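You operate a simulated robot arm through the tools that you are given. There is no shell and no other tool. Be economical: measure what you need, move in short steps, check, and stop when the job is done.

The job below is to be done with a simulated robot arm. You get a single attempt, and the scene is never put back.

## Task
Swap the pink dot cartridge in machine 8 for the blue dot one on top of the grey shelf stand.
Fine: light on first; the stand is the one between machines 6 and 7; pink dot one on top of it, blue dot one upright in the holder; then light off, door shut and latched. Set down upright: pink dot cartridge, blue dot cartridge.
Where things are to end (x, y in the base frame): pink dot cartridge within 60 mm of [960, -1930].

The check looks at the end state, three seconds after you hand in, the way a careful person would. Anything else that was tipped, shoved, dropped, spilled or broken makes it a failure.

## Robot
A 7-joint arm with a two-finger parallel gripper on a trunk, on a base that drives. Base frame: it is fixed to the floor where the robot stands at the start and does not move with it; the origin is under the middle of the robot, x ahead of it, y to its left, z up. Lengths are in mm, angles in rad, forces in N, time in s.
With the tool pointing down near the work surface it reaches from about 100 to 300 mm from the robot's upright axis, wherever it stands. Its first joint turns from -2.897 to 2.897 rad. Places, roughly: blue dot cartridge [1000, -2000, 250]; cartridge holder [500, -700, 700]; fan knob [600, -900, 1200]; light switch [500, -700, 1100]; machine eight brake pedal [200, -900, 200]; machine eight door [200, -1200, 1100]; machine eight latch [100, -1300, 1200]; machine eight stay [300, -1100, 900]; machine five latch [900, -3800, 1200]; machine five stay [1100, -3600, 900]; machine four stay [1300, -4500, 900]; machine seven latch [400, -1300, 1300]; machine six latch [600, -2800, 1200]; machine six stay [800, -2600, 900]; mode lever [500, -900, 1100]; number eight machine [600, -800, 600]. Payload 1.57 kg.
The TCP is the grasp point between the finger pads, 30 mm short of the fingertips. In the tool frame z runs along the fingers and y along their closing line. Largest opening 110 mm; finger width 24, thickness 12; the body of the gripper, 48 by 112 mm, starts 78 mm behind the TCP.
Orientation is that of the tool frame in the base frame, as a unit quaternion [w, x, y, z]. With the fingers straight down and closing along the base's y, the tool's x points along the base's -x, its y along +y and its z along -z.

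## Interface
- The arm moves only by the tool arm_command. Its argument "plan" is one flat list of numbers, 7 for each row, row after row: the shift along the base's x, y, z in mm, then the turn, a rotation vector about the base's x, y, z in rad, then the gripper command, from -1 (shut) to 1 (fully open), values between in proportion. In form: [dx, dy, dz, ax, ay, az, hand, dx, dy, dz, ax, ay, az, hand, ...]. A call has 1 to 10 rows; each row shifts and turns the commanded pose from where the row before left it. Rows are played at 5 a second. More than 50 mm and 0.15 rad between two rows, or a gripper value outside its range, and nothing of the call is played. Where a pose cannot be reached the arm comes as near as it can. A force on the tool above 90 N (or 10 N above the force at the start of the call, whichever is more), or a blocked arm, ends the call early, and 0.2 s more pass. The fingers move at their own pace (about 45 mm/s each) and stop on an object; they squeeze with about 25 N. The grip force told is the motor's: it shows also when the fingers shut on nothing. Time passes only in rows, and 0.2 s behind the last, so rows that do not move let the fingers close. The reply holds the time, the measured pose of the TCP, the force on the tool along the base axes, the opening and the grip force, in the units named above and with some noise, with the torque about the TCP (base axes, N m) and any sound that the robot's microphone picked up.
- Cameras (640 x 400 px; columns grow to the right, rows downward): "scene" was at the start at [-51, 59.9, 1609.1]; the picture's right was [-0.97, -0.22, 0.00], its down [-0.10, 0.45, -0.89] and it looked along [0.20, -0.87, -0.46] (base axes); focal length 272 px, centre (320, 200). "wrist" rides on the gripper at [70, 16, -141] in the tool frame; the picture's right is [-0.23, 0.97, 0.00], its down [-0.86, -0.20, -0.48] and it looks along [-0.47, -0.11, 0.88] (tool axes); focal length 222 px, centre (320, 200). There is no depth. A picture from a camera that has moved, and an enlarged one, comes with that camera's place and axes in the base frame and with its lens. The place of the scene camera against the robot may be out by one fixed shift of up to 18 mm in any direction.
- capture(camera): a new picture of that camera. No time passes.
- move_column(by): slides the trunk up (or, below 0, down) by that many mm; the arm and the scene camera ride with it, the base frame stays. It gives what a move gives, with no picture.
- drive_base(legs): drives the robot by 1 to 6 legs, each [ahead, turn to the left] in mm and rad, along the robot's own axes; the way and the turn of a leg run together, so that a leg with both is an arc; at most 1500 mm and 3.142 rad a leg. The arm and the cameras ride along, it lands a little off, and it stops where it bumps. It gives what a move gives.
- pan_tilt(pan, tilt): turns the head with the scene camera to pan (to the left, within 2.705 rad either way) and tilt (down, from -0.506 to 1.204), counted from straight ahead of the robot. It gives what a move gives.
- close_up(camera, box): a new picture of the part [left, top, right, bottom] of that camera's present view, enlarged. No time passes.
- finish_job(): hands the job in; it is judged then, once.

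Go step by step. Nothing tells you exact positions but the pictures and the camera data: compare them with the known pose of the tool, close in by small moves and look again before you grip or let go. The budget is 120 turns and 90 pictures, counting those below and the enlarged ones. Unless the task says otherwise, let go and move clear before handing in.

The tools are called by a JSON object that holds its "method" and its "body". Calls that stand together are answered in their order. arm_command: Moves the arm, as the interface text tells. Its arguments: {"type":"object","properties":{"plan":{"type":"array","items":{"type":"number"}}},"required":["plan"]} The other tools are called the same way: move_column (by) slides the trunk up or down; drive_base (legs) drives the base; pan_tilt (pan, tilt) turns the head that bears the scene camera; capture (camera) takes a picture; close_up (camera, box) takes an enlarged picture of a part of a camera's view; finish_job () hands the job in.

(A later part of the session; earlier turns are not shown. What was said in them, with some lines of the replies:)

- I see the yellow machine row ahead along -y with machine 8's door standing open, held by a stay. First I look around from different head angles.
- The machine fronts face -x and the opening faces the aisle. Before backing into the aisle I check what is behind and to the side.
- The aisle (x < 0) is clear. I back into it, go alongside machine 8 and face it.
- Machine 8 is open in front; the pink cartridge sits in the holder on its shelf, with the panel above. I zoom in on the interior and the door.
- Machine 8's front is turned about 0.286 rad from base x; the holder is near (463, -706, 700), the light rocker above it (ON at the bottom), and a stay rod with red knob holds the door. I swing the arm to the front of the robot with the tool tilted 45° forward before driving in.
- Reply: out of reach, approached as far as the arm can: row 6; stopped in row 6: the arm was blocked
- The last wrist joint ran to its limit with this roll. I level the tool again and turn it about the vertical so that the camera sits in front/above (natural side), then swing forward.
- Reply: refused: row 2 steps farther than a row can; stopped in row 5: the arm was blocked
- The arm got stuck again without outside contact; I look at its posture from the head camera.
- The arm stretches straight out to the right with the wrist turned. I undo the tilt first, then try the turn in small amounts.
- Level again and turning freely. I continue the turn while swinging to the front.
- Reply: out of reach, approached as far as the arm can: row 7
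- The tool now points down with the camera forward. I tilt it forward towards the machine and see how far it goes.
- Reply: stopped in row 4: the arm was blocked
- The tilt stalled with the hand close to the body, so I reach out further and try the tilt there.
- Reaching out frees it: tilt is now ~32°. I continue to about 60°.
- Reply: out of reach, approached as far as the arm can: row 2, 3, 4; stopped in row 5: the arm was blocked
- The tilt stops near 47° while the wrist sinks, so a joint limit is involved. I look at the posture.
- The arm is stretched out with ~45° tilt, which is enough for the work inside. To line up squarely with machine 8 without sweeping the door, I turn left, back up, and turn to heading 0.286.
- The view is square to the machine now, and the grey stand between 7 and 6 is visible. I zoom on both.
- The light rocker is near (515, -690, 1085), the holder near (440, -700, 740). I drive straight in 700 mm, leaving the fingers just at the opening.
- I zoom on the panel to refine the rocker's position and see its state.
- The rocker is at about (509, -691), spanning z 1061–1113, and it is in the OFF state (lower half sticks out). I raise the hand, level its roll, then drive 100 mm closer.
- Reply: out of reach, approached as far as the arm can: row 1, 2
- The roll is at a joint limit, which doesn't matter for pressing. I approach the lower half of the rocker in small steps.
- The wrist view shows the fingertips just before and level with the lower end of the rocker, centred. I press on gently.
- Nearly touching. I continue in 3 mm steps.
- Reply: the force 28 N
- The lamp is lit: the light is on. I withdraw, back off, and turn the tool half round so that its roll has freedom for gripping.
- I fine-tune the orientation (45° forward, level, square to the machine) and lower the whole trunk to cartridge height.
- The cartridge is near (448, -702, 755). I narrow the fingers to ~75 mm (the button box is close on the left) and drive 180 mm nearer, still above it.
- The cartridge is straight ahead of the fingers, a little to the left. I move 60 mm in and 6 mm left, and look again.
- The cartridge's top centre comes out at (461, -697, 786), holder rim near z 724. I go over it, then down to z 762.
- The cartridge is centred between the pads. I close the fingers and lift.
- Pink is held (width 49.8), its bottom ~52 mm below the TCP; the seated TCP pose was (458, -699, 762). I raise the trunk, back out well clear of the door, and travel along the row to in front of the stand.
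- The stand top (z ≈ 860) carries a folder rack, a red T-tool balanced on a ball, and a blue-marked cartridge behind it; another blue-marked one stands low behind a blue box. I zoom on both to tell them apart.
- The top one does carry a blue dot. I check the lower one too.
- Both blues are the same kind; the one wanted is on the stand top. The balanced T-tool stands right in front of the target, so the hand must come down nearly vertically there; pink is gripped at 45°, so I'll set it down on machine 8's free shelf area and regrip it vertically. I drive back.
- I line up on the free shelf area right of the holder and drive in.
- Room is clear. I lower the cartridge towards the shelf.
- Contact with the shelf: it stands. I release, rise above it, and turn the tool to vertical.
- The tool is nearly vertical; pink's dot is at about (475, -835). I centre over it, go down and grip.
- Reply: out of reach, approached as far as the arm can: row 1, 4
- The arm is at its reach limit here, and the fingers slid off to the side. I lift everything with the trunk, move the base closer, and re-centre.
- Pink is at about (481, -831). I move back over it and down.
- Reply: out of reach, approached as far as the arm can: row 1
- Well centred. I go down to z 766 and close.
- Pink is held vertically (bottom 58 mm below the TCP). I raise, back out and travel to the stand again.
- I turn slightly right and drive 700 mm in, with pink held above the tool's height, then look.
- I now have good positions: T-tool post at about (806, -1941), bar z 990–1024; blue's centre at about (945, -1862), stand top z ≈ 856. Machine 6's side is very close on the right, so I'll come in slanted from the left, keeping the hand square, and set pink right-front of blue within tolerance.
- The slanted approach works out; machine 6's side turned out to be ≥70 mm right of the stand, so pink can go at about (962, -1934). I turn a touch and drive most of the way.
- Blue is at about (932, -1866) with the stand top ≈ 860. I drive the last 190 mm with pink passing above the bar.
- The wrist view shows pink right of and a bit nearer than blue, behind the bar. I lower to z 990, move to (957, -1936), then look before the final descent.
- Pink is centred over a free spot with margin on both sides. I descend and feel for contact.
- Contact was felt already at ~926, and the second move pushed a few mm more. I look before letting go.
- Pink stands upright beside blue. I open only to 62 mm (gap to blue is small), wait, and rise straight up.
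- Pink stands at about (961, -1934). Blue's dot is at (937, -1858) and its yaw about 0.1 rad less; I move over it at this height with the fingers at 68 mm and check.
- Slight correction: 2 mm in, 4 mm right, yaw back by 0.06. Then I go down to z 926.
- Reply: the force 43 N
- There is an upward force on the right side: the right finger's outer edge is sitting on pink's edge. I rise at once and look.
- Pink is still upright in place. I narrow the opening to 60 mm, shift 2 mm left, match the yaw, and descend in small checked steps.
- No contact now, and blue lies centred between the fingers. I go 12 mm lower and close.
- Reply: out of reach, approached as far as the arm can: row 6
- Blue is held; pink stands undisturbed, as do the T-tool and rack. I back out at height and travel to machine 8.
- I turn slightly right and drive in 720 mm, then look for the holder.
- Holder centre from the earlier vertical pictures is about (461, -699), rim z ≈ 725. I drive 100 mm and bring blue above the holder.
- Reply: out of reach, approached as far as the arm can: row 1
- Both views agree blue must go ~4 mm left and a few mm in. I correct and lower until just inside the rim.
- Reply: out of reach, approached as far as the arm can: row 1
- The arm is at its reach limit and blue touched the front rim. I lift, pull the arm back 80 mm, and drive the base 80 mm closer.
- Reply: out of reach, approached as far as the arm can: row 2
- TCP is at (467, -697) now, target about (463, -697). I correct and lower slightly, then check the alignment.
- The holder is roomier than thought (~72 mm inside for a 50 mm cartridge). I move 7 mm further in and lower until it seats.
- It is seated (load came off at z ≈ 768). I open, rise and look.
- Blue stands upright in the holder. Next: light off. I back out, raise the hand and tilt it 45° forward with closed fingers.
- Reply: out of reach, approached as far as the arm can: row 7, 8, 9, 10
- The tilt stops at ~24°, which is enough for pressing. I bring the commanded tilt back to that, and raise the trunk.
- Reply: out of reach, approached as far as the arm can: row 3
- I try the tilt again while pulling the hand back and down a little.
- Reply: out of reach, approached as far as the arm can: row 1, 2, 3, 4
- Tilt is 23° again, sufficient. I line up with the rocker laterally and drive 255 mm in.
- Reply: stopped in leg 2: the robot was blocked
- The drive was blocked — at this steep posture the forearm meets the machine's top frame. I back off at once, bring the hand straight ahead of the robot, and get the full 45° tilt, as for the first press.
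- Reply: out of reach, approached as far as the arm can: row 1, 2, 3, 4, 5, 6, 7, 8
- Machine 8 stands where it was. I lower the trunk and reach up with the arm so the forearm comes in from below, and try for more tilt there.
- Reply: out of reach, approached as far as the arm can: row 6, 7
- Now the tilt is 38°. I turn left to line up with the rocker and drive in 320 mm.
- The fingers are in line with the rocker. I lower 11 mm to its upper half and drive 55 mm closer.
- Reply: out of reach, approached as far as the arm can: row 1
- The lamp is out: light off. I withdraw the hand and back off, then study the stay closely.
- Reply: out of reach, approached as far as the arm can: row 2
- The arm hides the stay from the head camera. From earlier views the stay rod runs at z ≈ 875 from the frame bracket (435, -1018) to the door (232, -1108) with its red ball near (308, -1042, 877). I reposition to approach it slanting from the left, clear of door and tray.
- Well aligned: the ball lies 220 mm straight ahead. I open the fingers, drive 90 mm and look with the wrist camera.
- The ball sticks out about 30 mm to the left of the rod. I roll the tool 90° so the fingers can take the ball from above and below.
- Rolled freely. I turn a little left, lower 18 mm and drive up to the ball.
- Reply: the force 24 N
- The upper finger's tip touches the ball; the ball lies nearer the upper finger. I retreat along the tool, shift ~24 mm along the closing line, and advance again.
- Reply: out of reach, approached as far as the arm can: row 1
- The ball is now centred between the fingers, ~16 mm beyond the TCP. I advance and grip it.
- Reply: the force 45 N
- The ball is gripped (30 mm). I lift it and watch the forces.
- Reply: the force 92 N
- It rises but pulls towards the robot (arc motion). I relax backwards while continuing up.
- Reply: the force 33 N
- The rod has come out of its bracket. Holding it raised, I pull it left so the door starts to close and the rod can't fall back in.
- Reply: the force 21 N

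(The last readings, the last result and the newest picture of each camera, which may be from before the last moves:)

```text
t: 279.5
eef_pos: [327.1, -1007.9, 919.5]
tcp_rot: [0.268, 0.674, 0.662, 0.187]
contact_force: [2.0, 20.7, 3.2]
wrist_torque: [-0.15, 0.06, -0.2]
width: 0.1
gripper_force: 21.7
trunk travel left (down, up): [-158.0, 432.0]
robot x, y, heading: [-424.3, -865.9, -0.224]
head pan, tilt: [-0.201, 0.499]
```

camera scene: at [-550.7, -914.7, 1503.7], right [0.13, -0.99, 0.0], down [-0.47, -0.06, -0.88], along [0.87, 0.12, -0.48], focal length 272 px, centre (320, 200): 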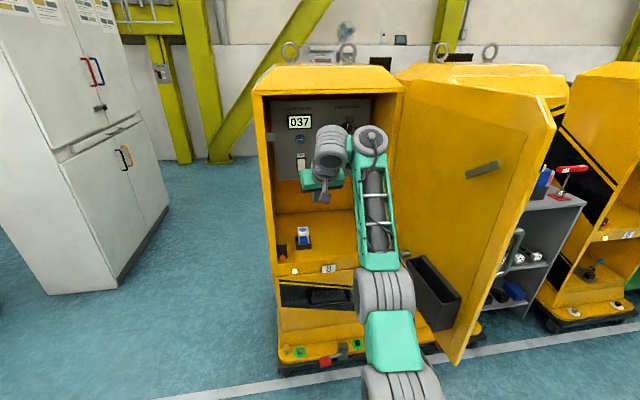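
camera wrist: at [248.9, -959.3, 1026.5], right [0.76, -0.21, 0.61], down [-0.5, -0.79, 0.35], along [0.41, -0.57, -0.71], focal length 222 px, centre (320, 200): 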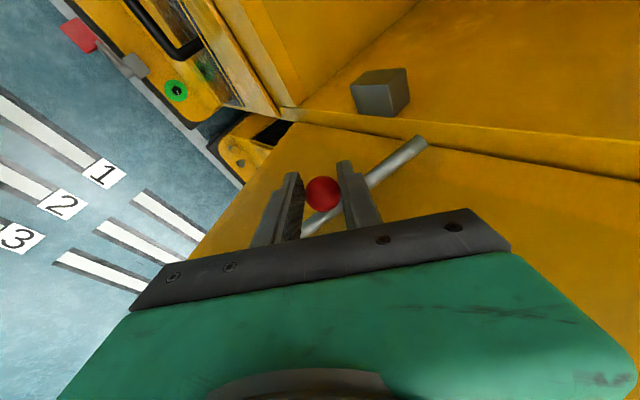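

The ball slipped out of the fingers. I look where the rod is.

{"method": "capture", "body": {"camera": "wrist"}}

```text
3 pictures are left
camera wrist: at [257.3, -922.6, 1032.8], right [0.76, -0.2, 0.62], down [-0.49, -0.8, 0.34], along [0.42, -0.57, -0.71], focal length 222 px, centre (320, 200)
```

wrist: 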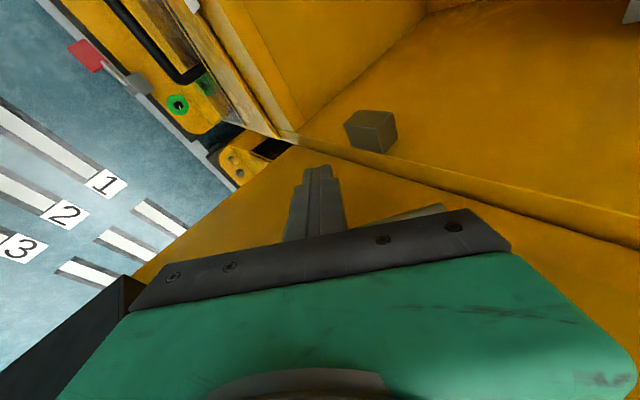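

The rod is out of the bracket and stays raised; the door can move. I back out to the left-rear, roll the tool back, and raise the trunk slightly.

{"method": "drive_base", "body": {"legs": [[-450, 0]]}}

{"method": "arm_command", "body": {"plan": [0, 0, 0, -0.0904, 0.0169, 0.117, -1, 0, 0, 0, -0.0904, 0.0169, 0.117, -1, 0, 0, 0, -0.0904, 0.0169, 0.117, -1, 0, 0, 0, -0.0904, 0.0169, 0.117, -1, 0, 0, 0, -0.0904, 0.0169, 0.117, -1, 0, 0, 0, -0.0904, 0.0169, 0.117, -1, 0, 0, 0, -0.0904, 0.0169, 0.117, -1, 0, 0, 0, -0.0904, 0.0169, 0.117, -1, 0, 0, 0, -0.0904, 0.0169, 0.117, -1, 0, 0, 0, -0.0904, 0.0169, 0.117, -1]}}

{"method": "pan_tilt", "body": {"pan": -0.1, "tilt": 0.35}}

{"method": "capture", "body": {"camera": "scene"}}

```text
t: 282.2
eef_pos: [-128.5, -906.9, 913.9]
tcp_rot: [0.265, 0.679, 0.66, 0.182]
contact_force: [-0.4, -0.2, -0.4]
wrist_torque: [0.0, -0.02, -0.02]
width: 0.0
gripper_force: 21.8
trunk travel left (down, up): [-158.0, 432.0]
robot x, y, heading: [-881.8, -754.4, -0.231]
head pan, tilt: [-0.201, 0.499]
```

```text
t: 284.4
eef_pos: [-128.2, -907.2, 914.4]
tcp_rot: [0.326, 0.052, 0.942, -0.049]
contact_force: [-0.4, 1.1, -0.1]
wrist_torque: [-0.01, 0.02, 0.01]
width: 0.1
gripper_force: 21.4
trunk travel left (down, up): [-158.0, 432.0]
robot x, y, heading: [-877.8, -757.3, -0.237]
head pan, tilt: [-0.201, 0.499]
```

```text
t: 285.1
eef_pos: [-127.6, -907.7, 914.5]
tcp_rot: [0.327, 0.053, 0.942, -0.049]
contact_force: [0.0, 0.7, -0.1]
wrist_torque: [0.0, 0.01, 0.01]
width: 0.1
gripper_force: 21.1
trunk travel left (down, up): [-158.0, 432.0]
robot x, y, heading: [-880.2, -756.4, -0.235]
head pan, tilt: [-0.099, 0.351]
```

```text
2 pictures are left
camera scene: at [-825.6, -628.2, 1264.3], right [-0.33, -0.95, 0.0], down [-0.33, 0.11, -0.94], along [0.89, -0.31, -0.34], focal length 272 px, centre (320, 200)
```

scene: 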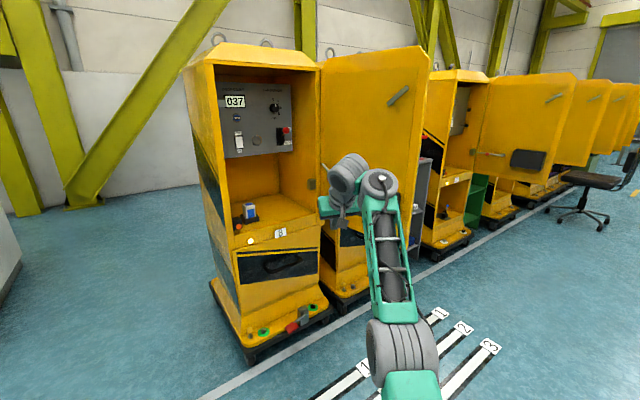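

The door is still fully open with the stay released. I go round in front so the hand comes to the outer (right) side of the door's free edge.

{"method": "drive_base", "body": {"legs": [[0, -1.05], [880, 0], [0, 1.571]]}}

```text
t: 296.1
eef_pos: [88.6, -1343.9, 915.0]
tcp_rot: [0.325, -0.193, 0.925, 0.033]
contact_force: [-13.9, -10.5, -3.9]
wrist_torque: [0.82, -1.42, 0.18]
width: 0.1
gripper_force: 21.5
trunk travel left (down, up): [-158.0, 432.0]
robot x, y, heading: [-632.5, -1585.8, 0.293]
head pan, tilt: [-0.099, 0.351]
stopped in leg 3: the robot was blocked; the commanded pose is now the measured one
```

The hand is touching the outside of the door now. I push it by turning left in a small step.

{"method": "drive_base", "body": {"legs": [[0, 0.12]]}}

```text
t: 296.9
eef_pos: [84.2, -1338.5, 914.6]
tcp_rot: [0.322, -0.195, 0.926, 0.031]
contact_force: [-16.5, -10.7, -4.7]
wrist_torque: [0.98, -1.6, 0.19]
width: 0.0
gripper_force: 21.2
trunk travel left (down, up): [-158.0, 432.0]
robot x, y, heading: [-637.0, -1588.6, 0.306]
head pan, tilt: [-0.099, 0.351]
stopped in leg 1: the robot was blocked; the commanded pose is now the measured one
```

The hand body butts against the door's D-handle. I back off a little, lower the hand below the handle, and try again.

{"method": "drive_base", "body": {"legs": [[-90, 0], [0, -0.03]]}}

{"method": "move_column", "body": {"by": -135}}

{"method": "drive_base", "body": {"legs": [[70, 0], [0, 0.1]]}}

```text
t: 298.4
eef_pos: [5.0, -1385.8, 912.9]
tcp_rot: [0.321, -0.181, 0.929, 0.026]
contact_force: [0.4, -0.7, 0.3]
wrist_torque: [0.03, -0.02, 0.0]
width: 0.0
gripper_force: 21.7
trunk travel left (down, up): [-158.0, 432.0]
robot x, y, heading: [-720.8, -1615.4, 0.272]
head pan, tilt: [-0.099, 0.351]
```

```text
t: 300.0
eef_pos: [5.4, -1385.7, 778.3]
tcp_rot: [0.322, -0.182, 0.929, 0.026]
contact_force: [-1.4, -1.3, 0.8]
wrist_torque: [0.01, -0.02, -0.03]
width: 0.1
gripper_force: 21.0
trunk travel left (down, up): [-23.0, 567.0]
robot x, y, heading: [-723.9, -1615.3, 0.276]
head pan, tilt: [-0.099, 0.351]
```

```text
t: 301.5
eef_pos: [46.0, -1296.1, 778.7]
tcp_rot: [0.32, -0.227, 0.919, 0.042]
contact_force: [0.6, 0.0, -0.6]
wrist_torque: [-0.02, 0.01, -0.03]
width: 0.0
gripper_force: 21.0
trunk travel left (down, up): [-23.0, 567.0]
robot x, y, heading: [-648.8, -1594.1, 0.377]
head pan, tilt: [-0.099, 0.351]
```

{"method": "drive_base", "body": {"legs": [[0, 0.15]]}}

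```text
t: 302.6
eef_pos: [-9.8, -1191.4, 778.3]
tcp_rot: [0.316, -0.298, 0.898, 0.067]
contact_force: [-0.8, -0.1, 0.2]
wrist_torque: [-0.02, -0.01, 0.0]
width: 0.1
gripper_force: 21.1
trunk travel left (down, up): [-23.0, 567.0]
robot x, y, heading: [-657.0, -1596.9, 0.527]
head pan, tilt: [-0.099, 0.351]
```

No force shows; I need to see whether the door follows.

{"method": "pan_tilt", "body": {"pan": -0.15, "tilt": 0.3}}

{"method": "capture", "body": {"camera": "scene"}}

```text
t: 303.2
eef_pos: [-8.2, -1190.9, 778.5]
tcp_rot: [0.316, -0.298, 0.898, 0.067]
contact_force: [-0.6, -0.3, 0.5]
wrist_torque: [0.01, -0.02, 0.01]
width: 0.0
gripper_force: 21.6
trunk travel left (down, up): [-23.0, 567.0]
robot x, y, heading: [-654.1, -1596.7, 0.529]
head pan, tilt: [-0.15, 0.3]
```

```text
1 pictures are left
camera scene: at [-710.1, -1464.6, 1134.1], right [0.37, -0.93, 0.0], down [-0.27, -0.11, -0.96], along [0.89, 0.35, -0.3], focal length 272 px, centre (320, 200)
```

scene: 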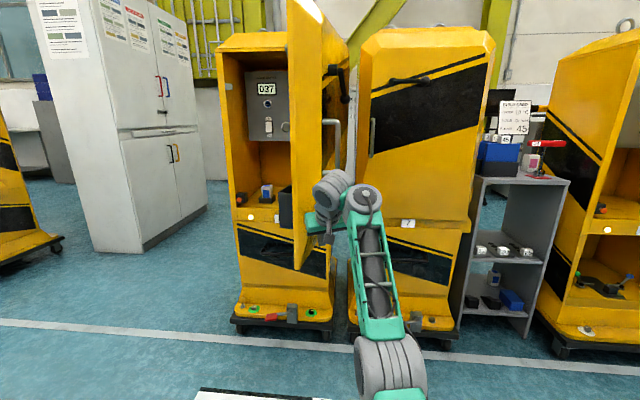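

The door is following the hand (now just past 90°), and its lever droops ~35° compared with machine 7's level one. I keep pushing: forward, then turning left.

{"method": "drive_base", "body": {"legs": [[240, 0], [0, 0.3], [140, 0]]}}

```text
t: 304.1
eef_pos: [12.1, -1176.8, 775.4]
tcp_rot: [0.313, -0.31, 0.896, 0.06]
contact_force: [0.4, 0.2, -0.1]
wrist_torque: [-0.01, -0.01, 0.05]
width: 0.0
gripper_force: 21.0
trunk travel left (down, up): [-23.0, 567.0]
robot x, y, heading: [-632.7, -1581.9, 0.527]
head pan, tilt: [-0.15, 0.3]
stopped in leg 1: the force on the tool passed its limit (the readings are from after the stop); the commanded pose is now the measured one
```

Driving forward met something hard; turning worked before, so I turn left first.

{"method": "drive_base", "body": {"legs": [[0, 0.12]]}}

{"method": "drive_base", "body": {"legs": [[60, 0]]}}

```text
t: 305.1
eef_pos: [-39.3, -1103.1, 775.7]
tcp_rot: [0.308, -0.364, 0.875, 0.079]
contact_force: [-0.3, 0.8, -0.2]
wrist_torque: [-0.01, 0.03, -0.01]
width: 0.1
gripper_force: 21.3
trunk travel left (down, up): [-23.0, 567.0]
robot x, y, heading: [-630.5, -1581.5, 0.652]
head pan, tilt: [-0.15, 0.3]
```

```text
t: 306.1
eef_pos: [7.5, -1067.1, 777.5]
tcp_rot: [0.309, -0.362, 0.876, 0.078]
contact_force: [-0.7, 0.3, -0.2]
wrist_torque: [0.01, -0.03, -0.04]
width: 0.0
gripper_force: 21.3
trunk travel left (down, up): [-23.0, 567.0]
robot x, y, heading: [-585.6, -1545.4, 0.649]
head pan, tilt: [-0.15, 0.3]
```

Moving freely now. I continue forward and left in combined steps.

{"method": "drive_base", "body": {"legs": [[150, 0], [0, 0.1], [120, 0]]}}

```text
t: 308.8
eef_pos: [166.1, -842.3, 777.1]
tcp_rot: [0.304, -0.405, 0.857, 0.093]
contact_force: [-0.1, 0.6, 0.5]
wrist_torque: [-0.02, 0.01, 0.01]
width: 0.2
gripper_force: 21.7
trunk travel left (down, up): [-23.0, 567.0]
robot x, y, heading: [-376.0, -1374.5, 0.75]
head pan, tilt: [-0.15, 0.3]
```

The door must be at ~25° now. I push on towards shut.

{"method": "drive_base", "body": {"legs": [[95, 0]]}}

{"method": "drive_base", "body": {"legs": [[25, 0]]}}

```text
t: 309.9
eef_pos: [235.5, -775.4, 775.6]
tcp_rot: [0.304, -0.405, 0.857, 0.093]
contact_force: [-1.0, -0.6, -1.1]
wrist_torque: [-0.05, 0.0, 0.0]
width: 0.0
gripper_force: 21.3
trunk travel left (down, up): [-23.0, 567.0]
robot x, y, heading: [-300.6, -1311.8, 0.749]
head pan, tilt: [-0.15, 0.3]
```

```text
t: 310.7
eef_pos: [252.5, -758.7, 775.3]
tcp_rot: [0.304, -0.405, 0.857, 0.094]
contact_force: [0.3, 0.1, -0.5]
wrist_torque: [-0.01, -0.01, 0.03]
width: 0.1
gripper_force: 21.1
trunk travel left (down, up): [-23.0, 567.0]
robot x, y, heading: [-290.8, -1294.2, 0.744]
head pan, tilt: [-0.15, 0.3]
```

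{"method": "drive_base", "body": {"legs": [[20, 0]]}}

{"method": "drive_base", "body": {"legs": [[20, 0]]}}

```text
t: 311.5
eef_pos: [267.0, -745.0, 776.0]
tcp_rot: [0.304, -0.406, 0.857, 0.093]
contact_force: [0.1, -0.4, -0.3]
wrist_torque: [-0.02, -0.02, 0.03]
width: 0.0
gripper_force: 21.4
trunk travel left (down, up): [-23.0, 567.0]
robot x, y, heading: [-275.6, -1277.1, 0.746]
head pan, tilt: [-0.15, 0.3]
heard: click
```

```text
t: 312.3
eef_pos: [281.0, -731.7, 774.7]
tcp_rot: [0.303, -0.405, 0.858, 0.092]
contact_force: [-22.7, -18.6, -9.8]
wrist_torque: [-0.43, 0.64, -0.22]
width: 0.0
gripper_force: 21.0
trunk travel left (down, up): [-23.0, 567.0]
robot x, y, heading: [-259.0, -1262.4, 0.747]
head pan, tilt: [-0.15, 0.3]
```

A click, then firm contact: the door is shut. I back off and use the last picture on the latch lever.

{"method": "drive_base", "body": {"legs": [[-150, 0]]}}

{"method": "pan_tilt", "body": {"pan": -0.12, "tilt": 0.05}}

{"method": "close_up", "body": {"camera": "scene", "box": [200, 80, 440, 230]}}

```text
t: 313.7
eef_pos: [173.1, -832.6, 773.7]
tcp_rot: [0.303, -0.405, 0.858, 0.091]
contact_force: [0.9, -0.7, -0.9]
wrist_torque: [-0.01, -0.01, -0.03]
width: 0.0
gripper_force: 21.3
trunk travel left (down, up): [-23.0, 567.0]
robot x, y, heading: [-368.3, -1361.8, 0.746]
head pan, tilt: [-0.15, 0.3]
```

```text
t: 314.4
eef_pos: [173.5, -833.1, 774.7]
tcp_rot: [0.304, -0.405, 0.857, 0.092]
contact_force: [0.1, 0.4, 0.6]
wrist_torque: [-0.01, 0.02, 0.0]
width: 0.1
gripper_force: 21.6
trunk travel left (down, up): [-23.0, 567.0]
robot x, y, heading: [-367.7, -1368.7, 0.749]
head pan, tilt: [-0.12, 0.051]
```

```text
2.67 times, centred on (320, 155) of scene
camera zoom: at [-454.5, -1246.8, 1157.2], right [0.59, -0.81, 0.0], down [-0.04, -0.03, -1.0], along [0.81, 0.59, -0.05], focal length 725 px, centre (320, 320)
```

zoom: 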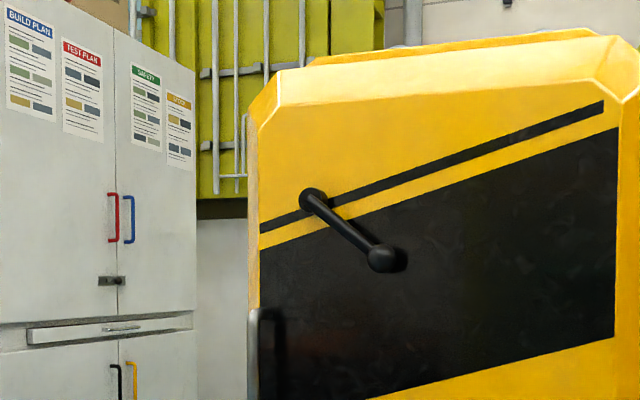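

The door is shut; the lever droops 36° (pivot ≈ z 1262, knob ≈ z 1187), while machine 7's latched lever is level. I raise the hand below the lever, left of its knob, and then lift it.

{"method": "move_column", "body": {"by": 362}}

{"method": "drive_base", "body": {"legs": [[0, -0.03], [96, 0]]}}

```text
t: 318.0
eef_pos: [172.6, -832.9, 1136.8]
tcp_rot: [0.303, -0.405, 0.858, 0.092]
contact_force: [-0.6, -0.3, 0.0]
wrist_torque: [-0.01, -0.01, -0.01]
width: 0.2
gripper_force: 21.1
trunk travel left (down, up): [-385.0, 205.0]
robot x, y, heading: [-367.5, -1367.1, 0.743]
head pan, tilt: [-0.12, 0.051]
```

```text
t: 319.5
eef_pos: [254.5, -785.5, 1137.1]
tcp_rot: [0.304, -0.395, 0.863, 0.085]
contact_force: [-70.0, -26.4, -22.9]
wrist_torque: [-0.72, 1.67, 0.03]
width: 0.0
gripper_force: 21.1
trunk travel left (down, up): [-385.0, 205.0]
robot x, y, heading: [-295.1, -1299.2, 0.718]
head pan, tilt: [-0.12, 0.051]
```

The fingertips pressed the door face (it stands ~40 mm prouder here than its bevelled bottom). I back off 35 mm, then raise the hand under the lever.

{"method": "drive_base", "body": {"legs": [[-37, 0]]}}

{"method": "move_column", "body": {"by": 45}}

{"method": "move_column", "body": {"by": 20}}

```text
t: 320.3
eef_pos: [232.2, -808.4, 1134.3]
tcp_rot: [0.301, -0.396, 0.863, 0.086]
contact_force: [-0.2, 0.7, 0.1]
wrist_torque: [0.0, 0.01, -0.01]
width: 0.0
gripper_force: 21.3
trunk travel left (down, up): [-385.0, 205.0]
robot x, y, heading: [-322.8, -1330.5, 0.723]
head pan, tilt: [-0.12, 0.051]
```

```text
t: 321.2
eef_pos: [231.5, -808.3, 1180.0]
tcp_rot: [0.302, -0.395, 0.863, 0.086]
contact_force: [-1.4, 3.1, 1.2]
wrist_torque: [0.03, -0.03, 0.05]
width: 0.0
gripper_force: 21.1
trunk travel left (down, up): [-430.0, 160.0]
robot x, y, heading: [-319.8, -1327.5, 0.72]
head pan, tilt: [-0.12, 0.051]
```

```text
t: 321.9
eef_pos: [233.6, -809.5, 1197.8]
tcp_rot: [0.301, -0.395, 0.864, 0.085]
contact_force: [-5.3, -6.2, -7.7]
wrist_torque: [-0.05, 0.09, -0.11]
width: 0.0
gripper_force: 20.9
trunk travel left (down, up): [-450.0, 140.0]
robot x, y, heading: [-319.4, -1324.0, 0.716]
head pan, tilt: [-0.12, 0.051]
```

The lever's weight is on the fingers now. I keep lifting in small steps.

{"method": "move_column", "body": {"by": 25}}

{"method": "move_column", "body": {"by": 18}}

```text
t: 322.6
eef_pos: [232.6, -807.9, 1224.4]
tcp_rot: [0.301, -0.395, 0.864, 0.086]
contact_force: [0.5, 0.1, 0.3]
wrist_torque: [0.0, 0.0, 0.02]
width: 0.0
gripper_force: 22.0
trunk travel left (down, up): [-475.0, 115.0]
robot x, y, heading: [-321.1, -1329.2, 0.718]
head pan, tilt: [-0.12, 0.051]
```

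```text
t: 323.2
eef_pos: [232.8, -808.7, 1242.0]
tcp_rot: [0.301, -0.395, 0.863, 0.086]
contact_force: [0.2, -0.2, 0.1]
wrist_torque: [-0.01, 0.02, 0.04]
width: 0.0
gripper_force: 21.7
trunk travel left (down, up): [-493.0, 97.0]
robot x, y, heading: [-319.3, -1329.4, 0.724]
head pan, tilt: [-0.12, 0.051]
```

{"method": "move_column", "body": {"by": 18}}

{"method": "move_column", "body": {"by": 15}}

```text
t: 323.9
eef_pos: [232.7, -807.7, 1248.1]
tcp_rot: [0.292, -0.397, 0.867, 0.08]
contact_force: [-27.9, -21.1, -56.9]
wrist_torque: [-0.28, 1.03, -0.25]
width: 0.2
gripper_force: 21.4
trunk travel left (down, up): [-511.0, 79.0]
robot x, y, heading: [-320.6, -1330.6, 0.722]
head pan, tilt: [-0.12, 0.051]
```

```text
t: 324.3
eef_pos: [232.6, -808.4, 1247.1]
tcp_rot: [0.282, -0.399, 0.869, 0.077]
contact_force: [-7.4, -2.6, -9.8]
wrist_torque: [-0.04, 0.16, 0.0]
width: 0.0
gripper_force: 21.4
trunk travel left (down, up): [-518.0, 72.0]
robot x, y, heading: [-322.9, -1326.9, 0.723]
head pan, tilt: [-0.12, 0.051]
stopped: the force on the tool passed its limit (the readings are from after the stop); the commanded pose is now the measured one
```

The lever came to a firm stop about 58 mm higher, i.e. level like machine 7's: latched. I ease off and back away.

{"method": "move_column", "body": {"by": -20}}

{"method": "drive_base", "body": {"legs": [[-350, 0]]}}

```text
t: 325.0
eef_pos: [233.8, -810.6, 1229.6]
tcp_rot: [0.285, -0.397, 0.869, 0.077]
contact_force: [-0.5, 0.5, -0.1]
wrist_torque: [0.0, -0.01, -0.01]
width: 0.1
gripper_force: 20.8
trunk travel left (down, up): [-498.0, 92.0]
robot x, y, heading: [-321.4, -1327.0, 0.722]
head pan, tilt: [-0.12, 0.051]
```

```text
t: 327.2
eef_pos: [-31.0, -1041.4, 1230.4]
tcp_rot: [0.285, -0.398, 0.868, 0.077]
contact_force: [0.8, -0.5, -0.7]
wrist_torque: [0.01, -0.01, 0.01]
width: 0.0
gripper_force: 20.7
trunk travel left (down, up): [-498.0, 92.0]
robot x, y, heading: [-587.5, -1562.1, 0.722]
head pan, tilt: [-0.12, 0.051]
```

The hand is clear of the machine, everything is set down, and I hand the job in.

{"method": "finish_job", "body": {}}

```text
The job is handed in.
```

I finished the swap and handed the job in, but my picture budget ran out before I could check the final latch state by eye.

- **Cartridges:** The pink dot cartridge stands upright on top of the grey stand, at about [960, -1935]. The blue dot cartridge stands upright in machine 8's holder. An identical blue one sits on the stand's lower shelf, and your place list gave that height. I took the one on top, as you asked.
- **Light:** I switched it on before the swap. The lamp was out after I pressed the switch the second time.
- **Door:** It clicked and met firm contact when I pushed it shut, and the last picture showed it closed.
- **Latch:** I lifted the lever until it stopped hard, about where machine 7's lever sits level. I judged it latched from that force, not from a picture.
- **Bumps on the way:**
  - The gripper pressed the edge of the pink cartridge at up to about 42 N, but it stayed standing.
  - The robot was briefly blocked at machine 8's opening, most likely by the forearm against the top frame. The machine had not visibly moved afterwards.
  - One push on the door hit the force limit and stopped.
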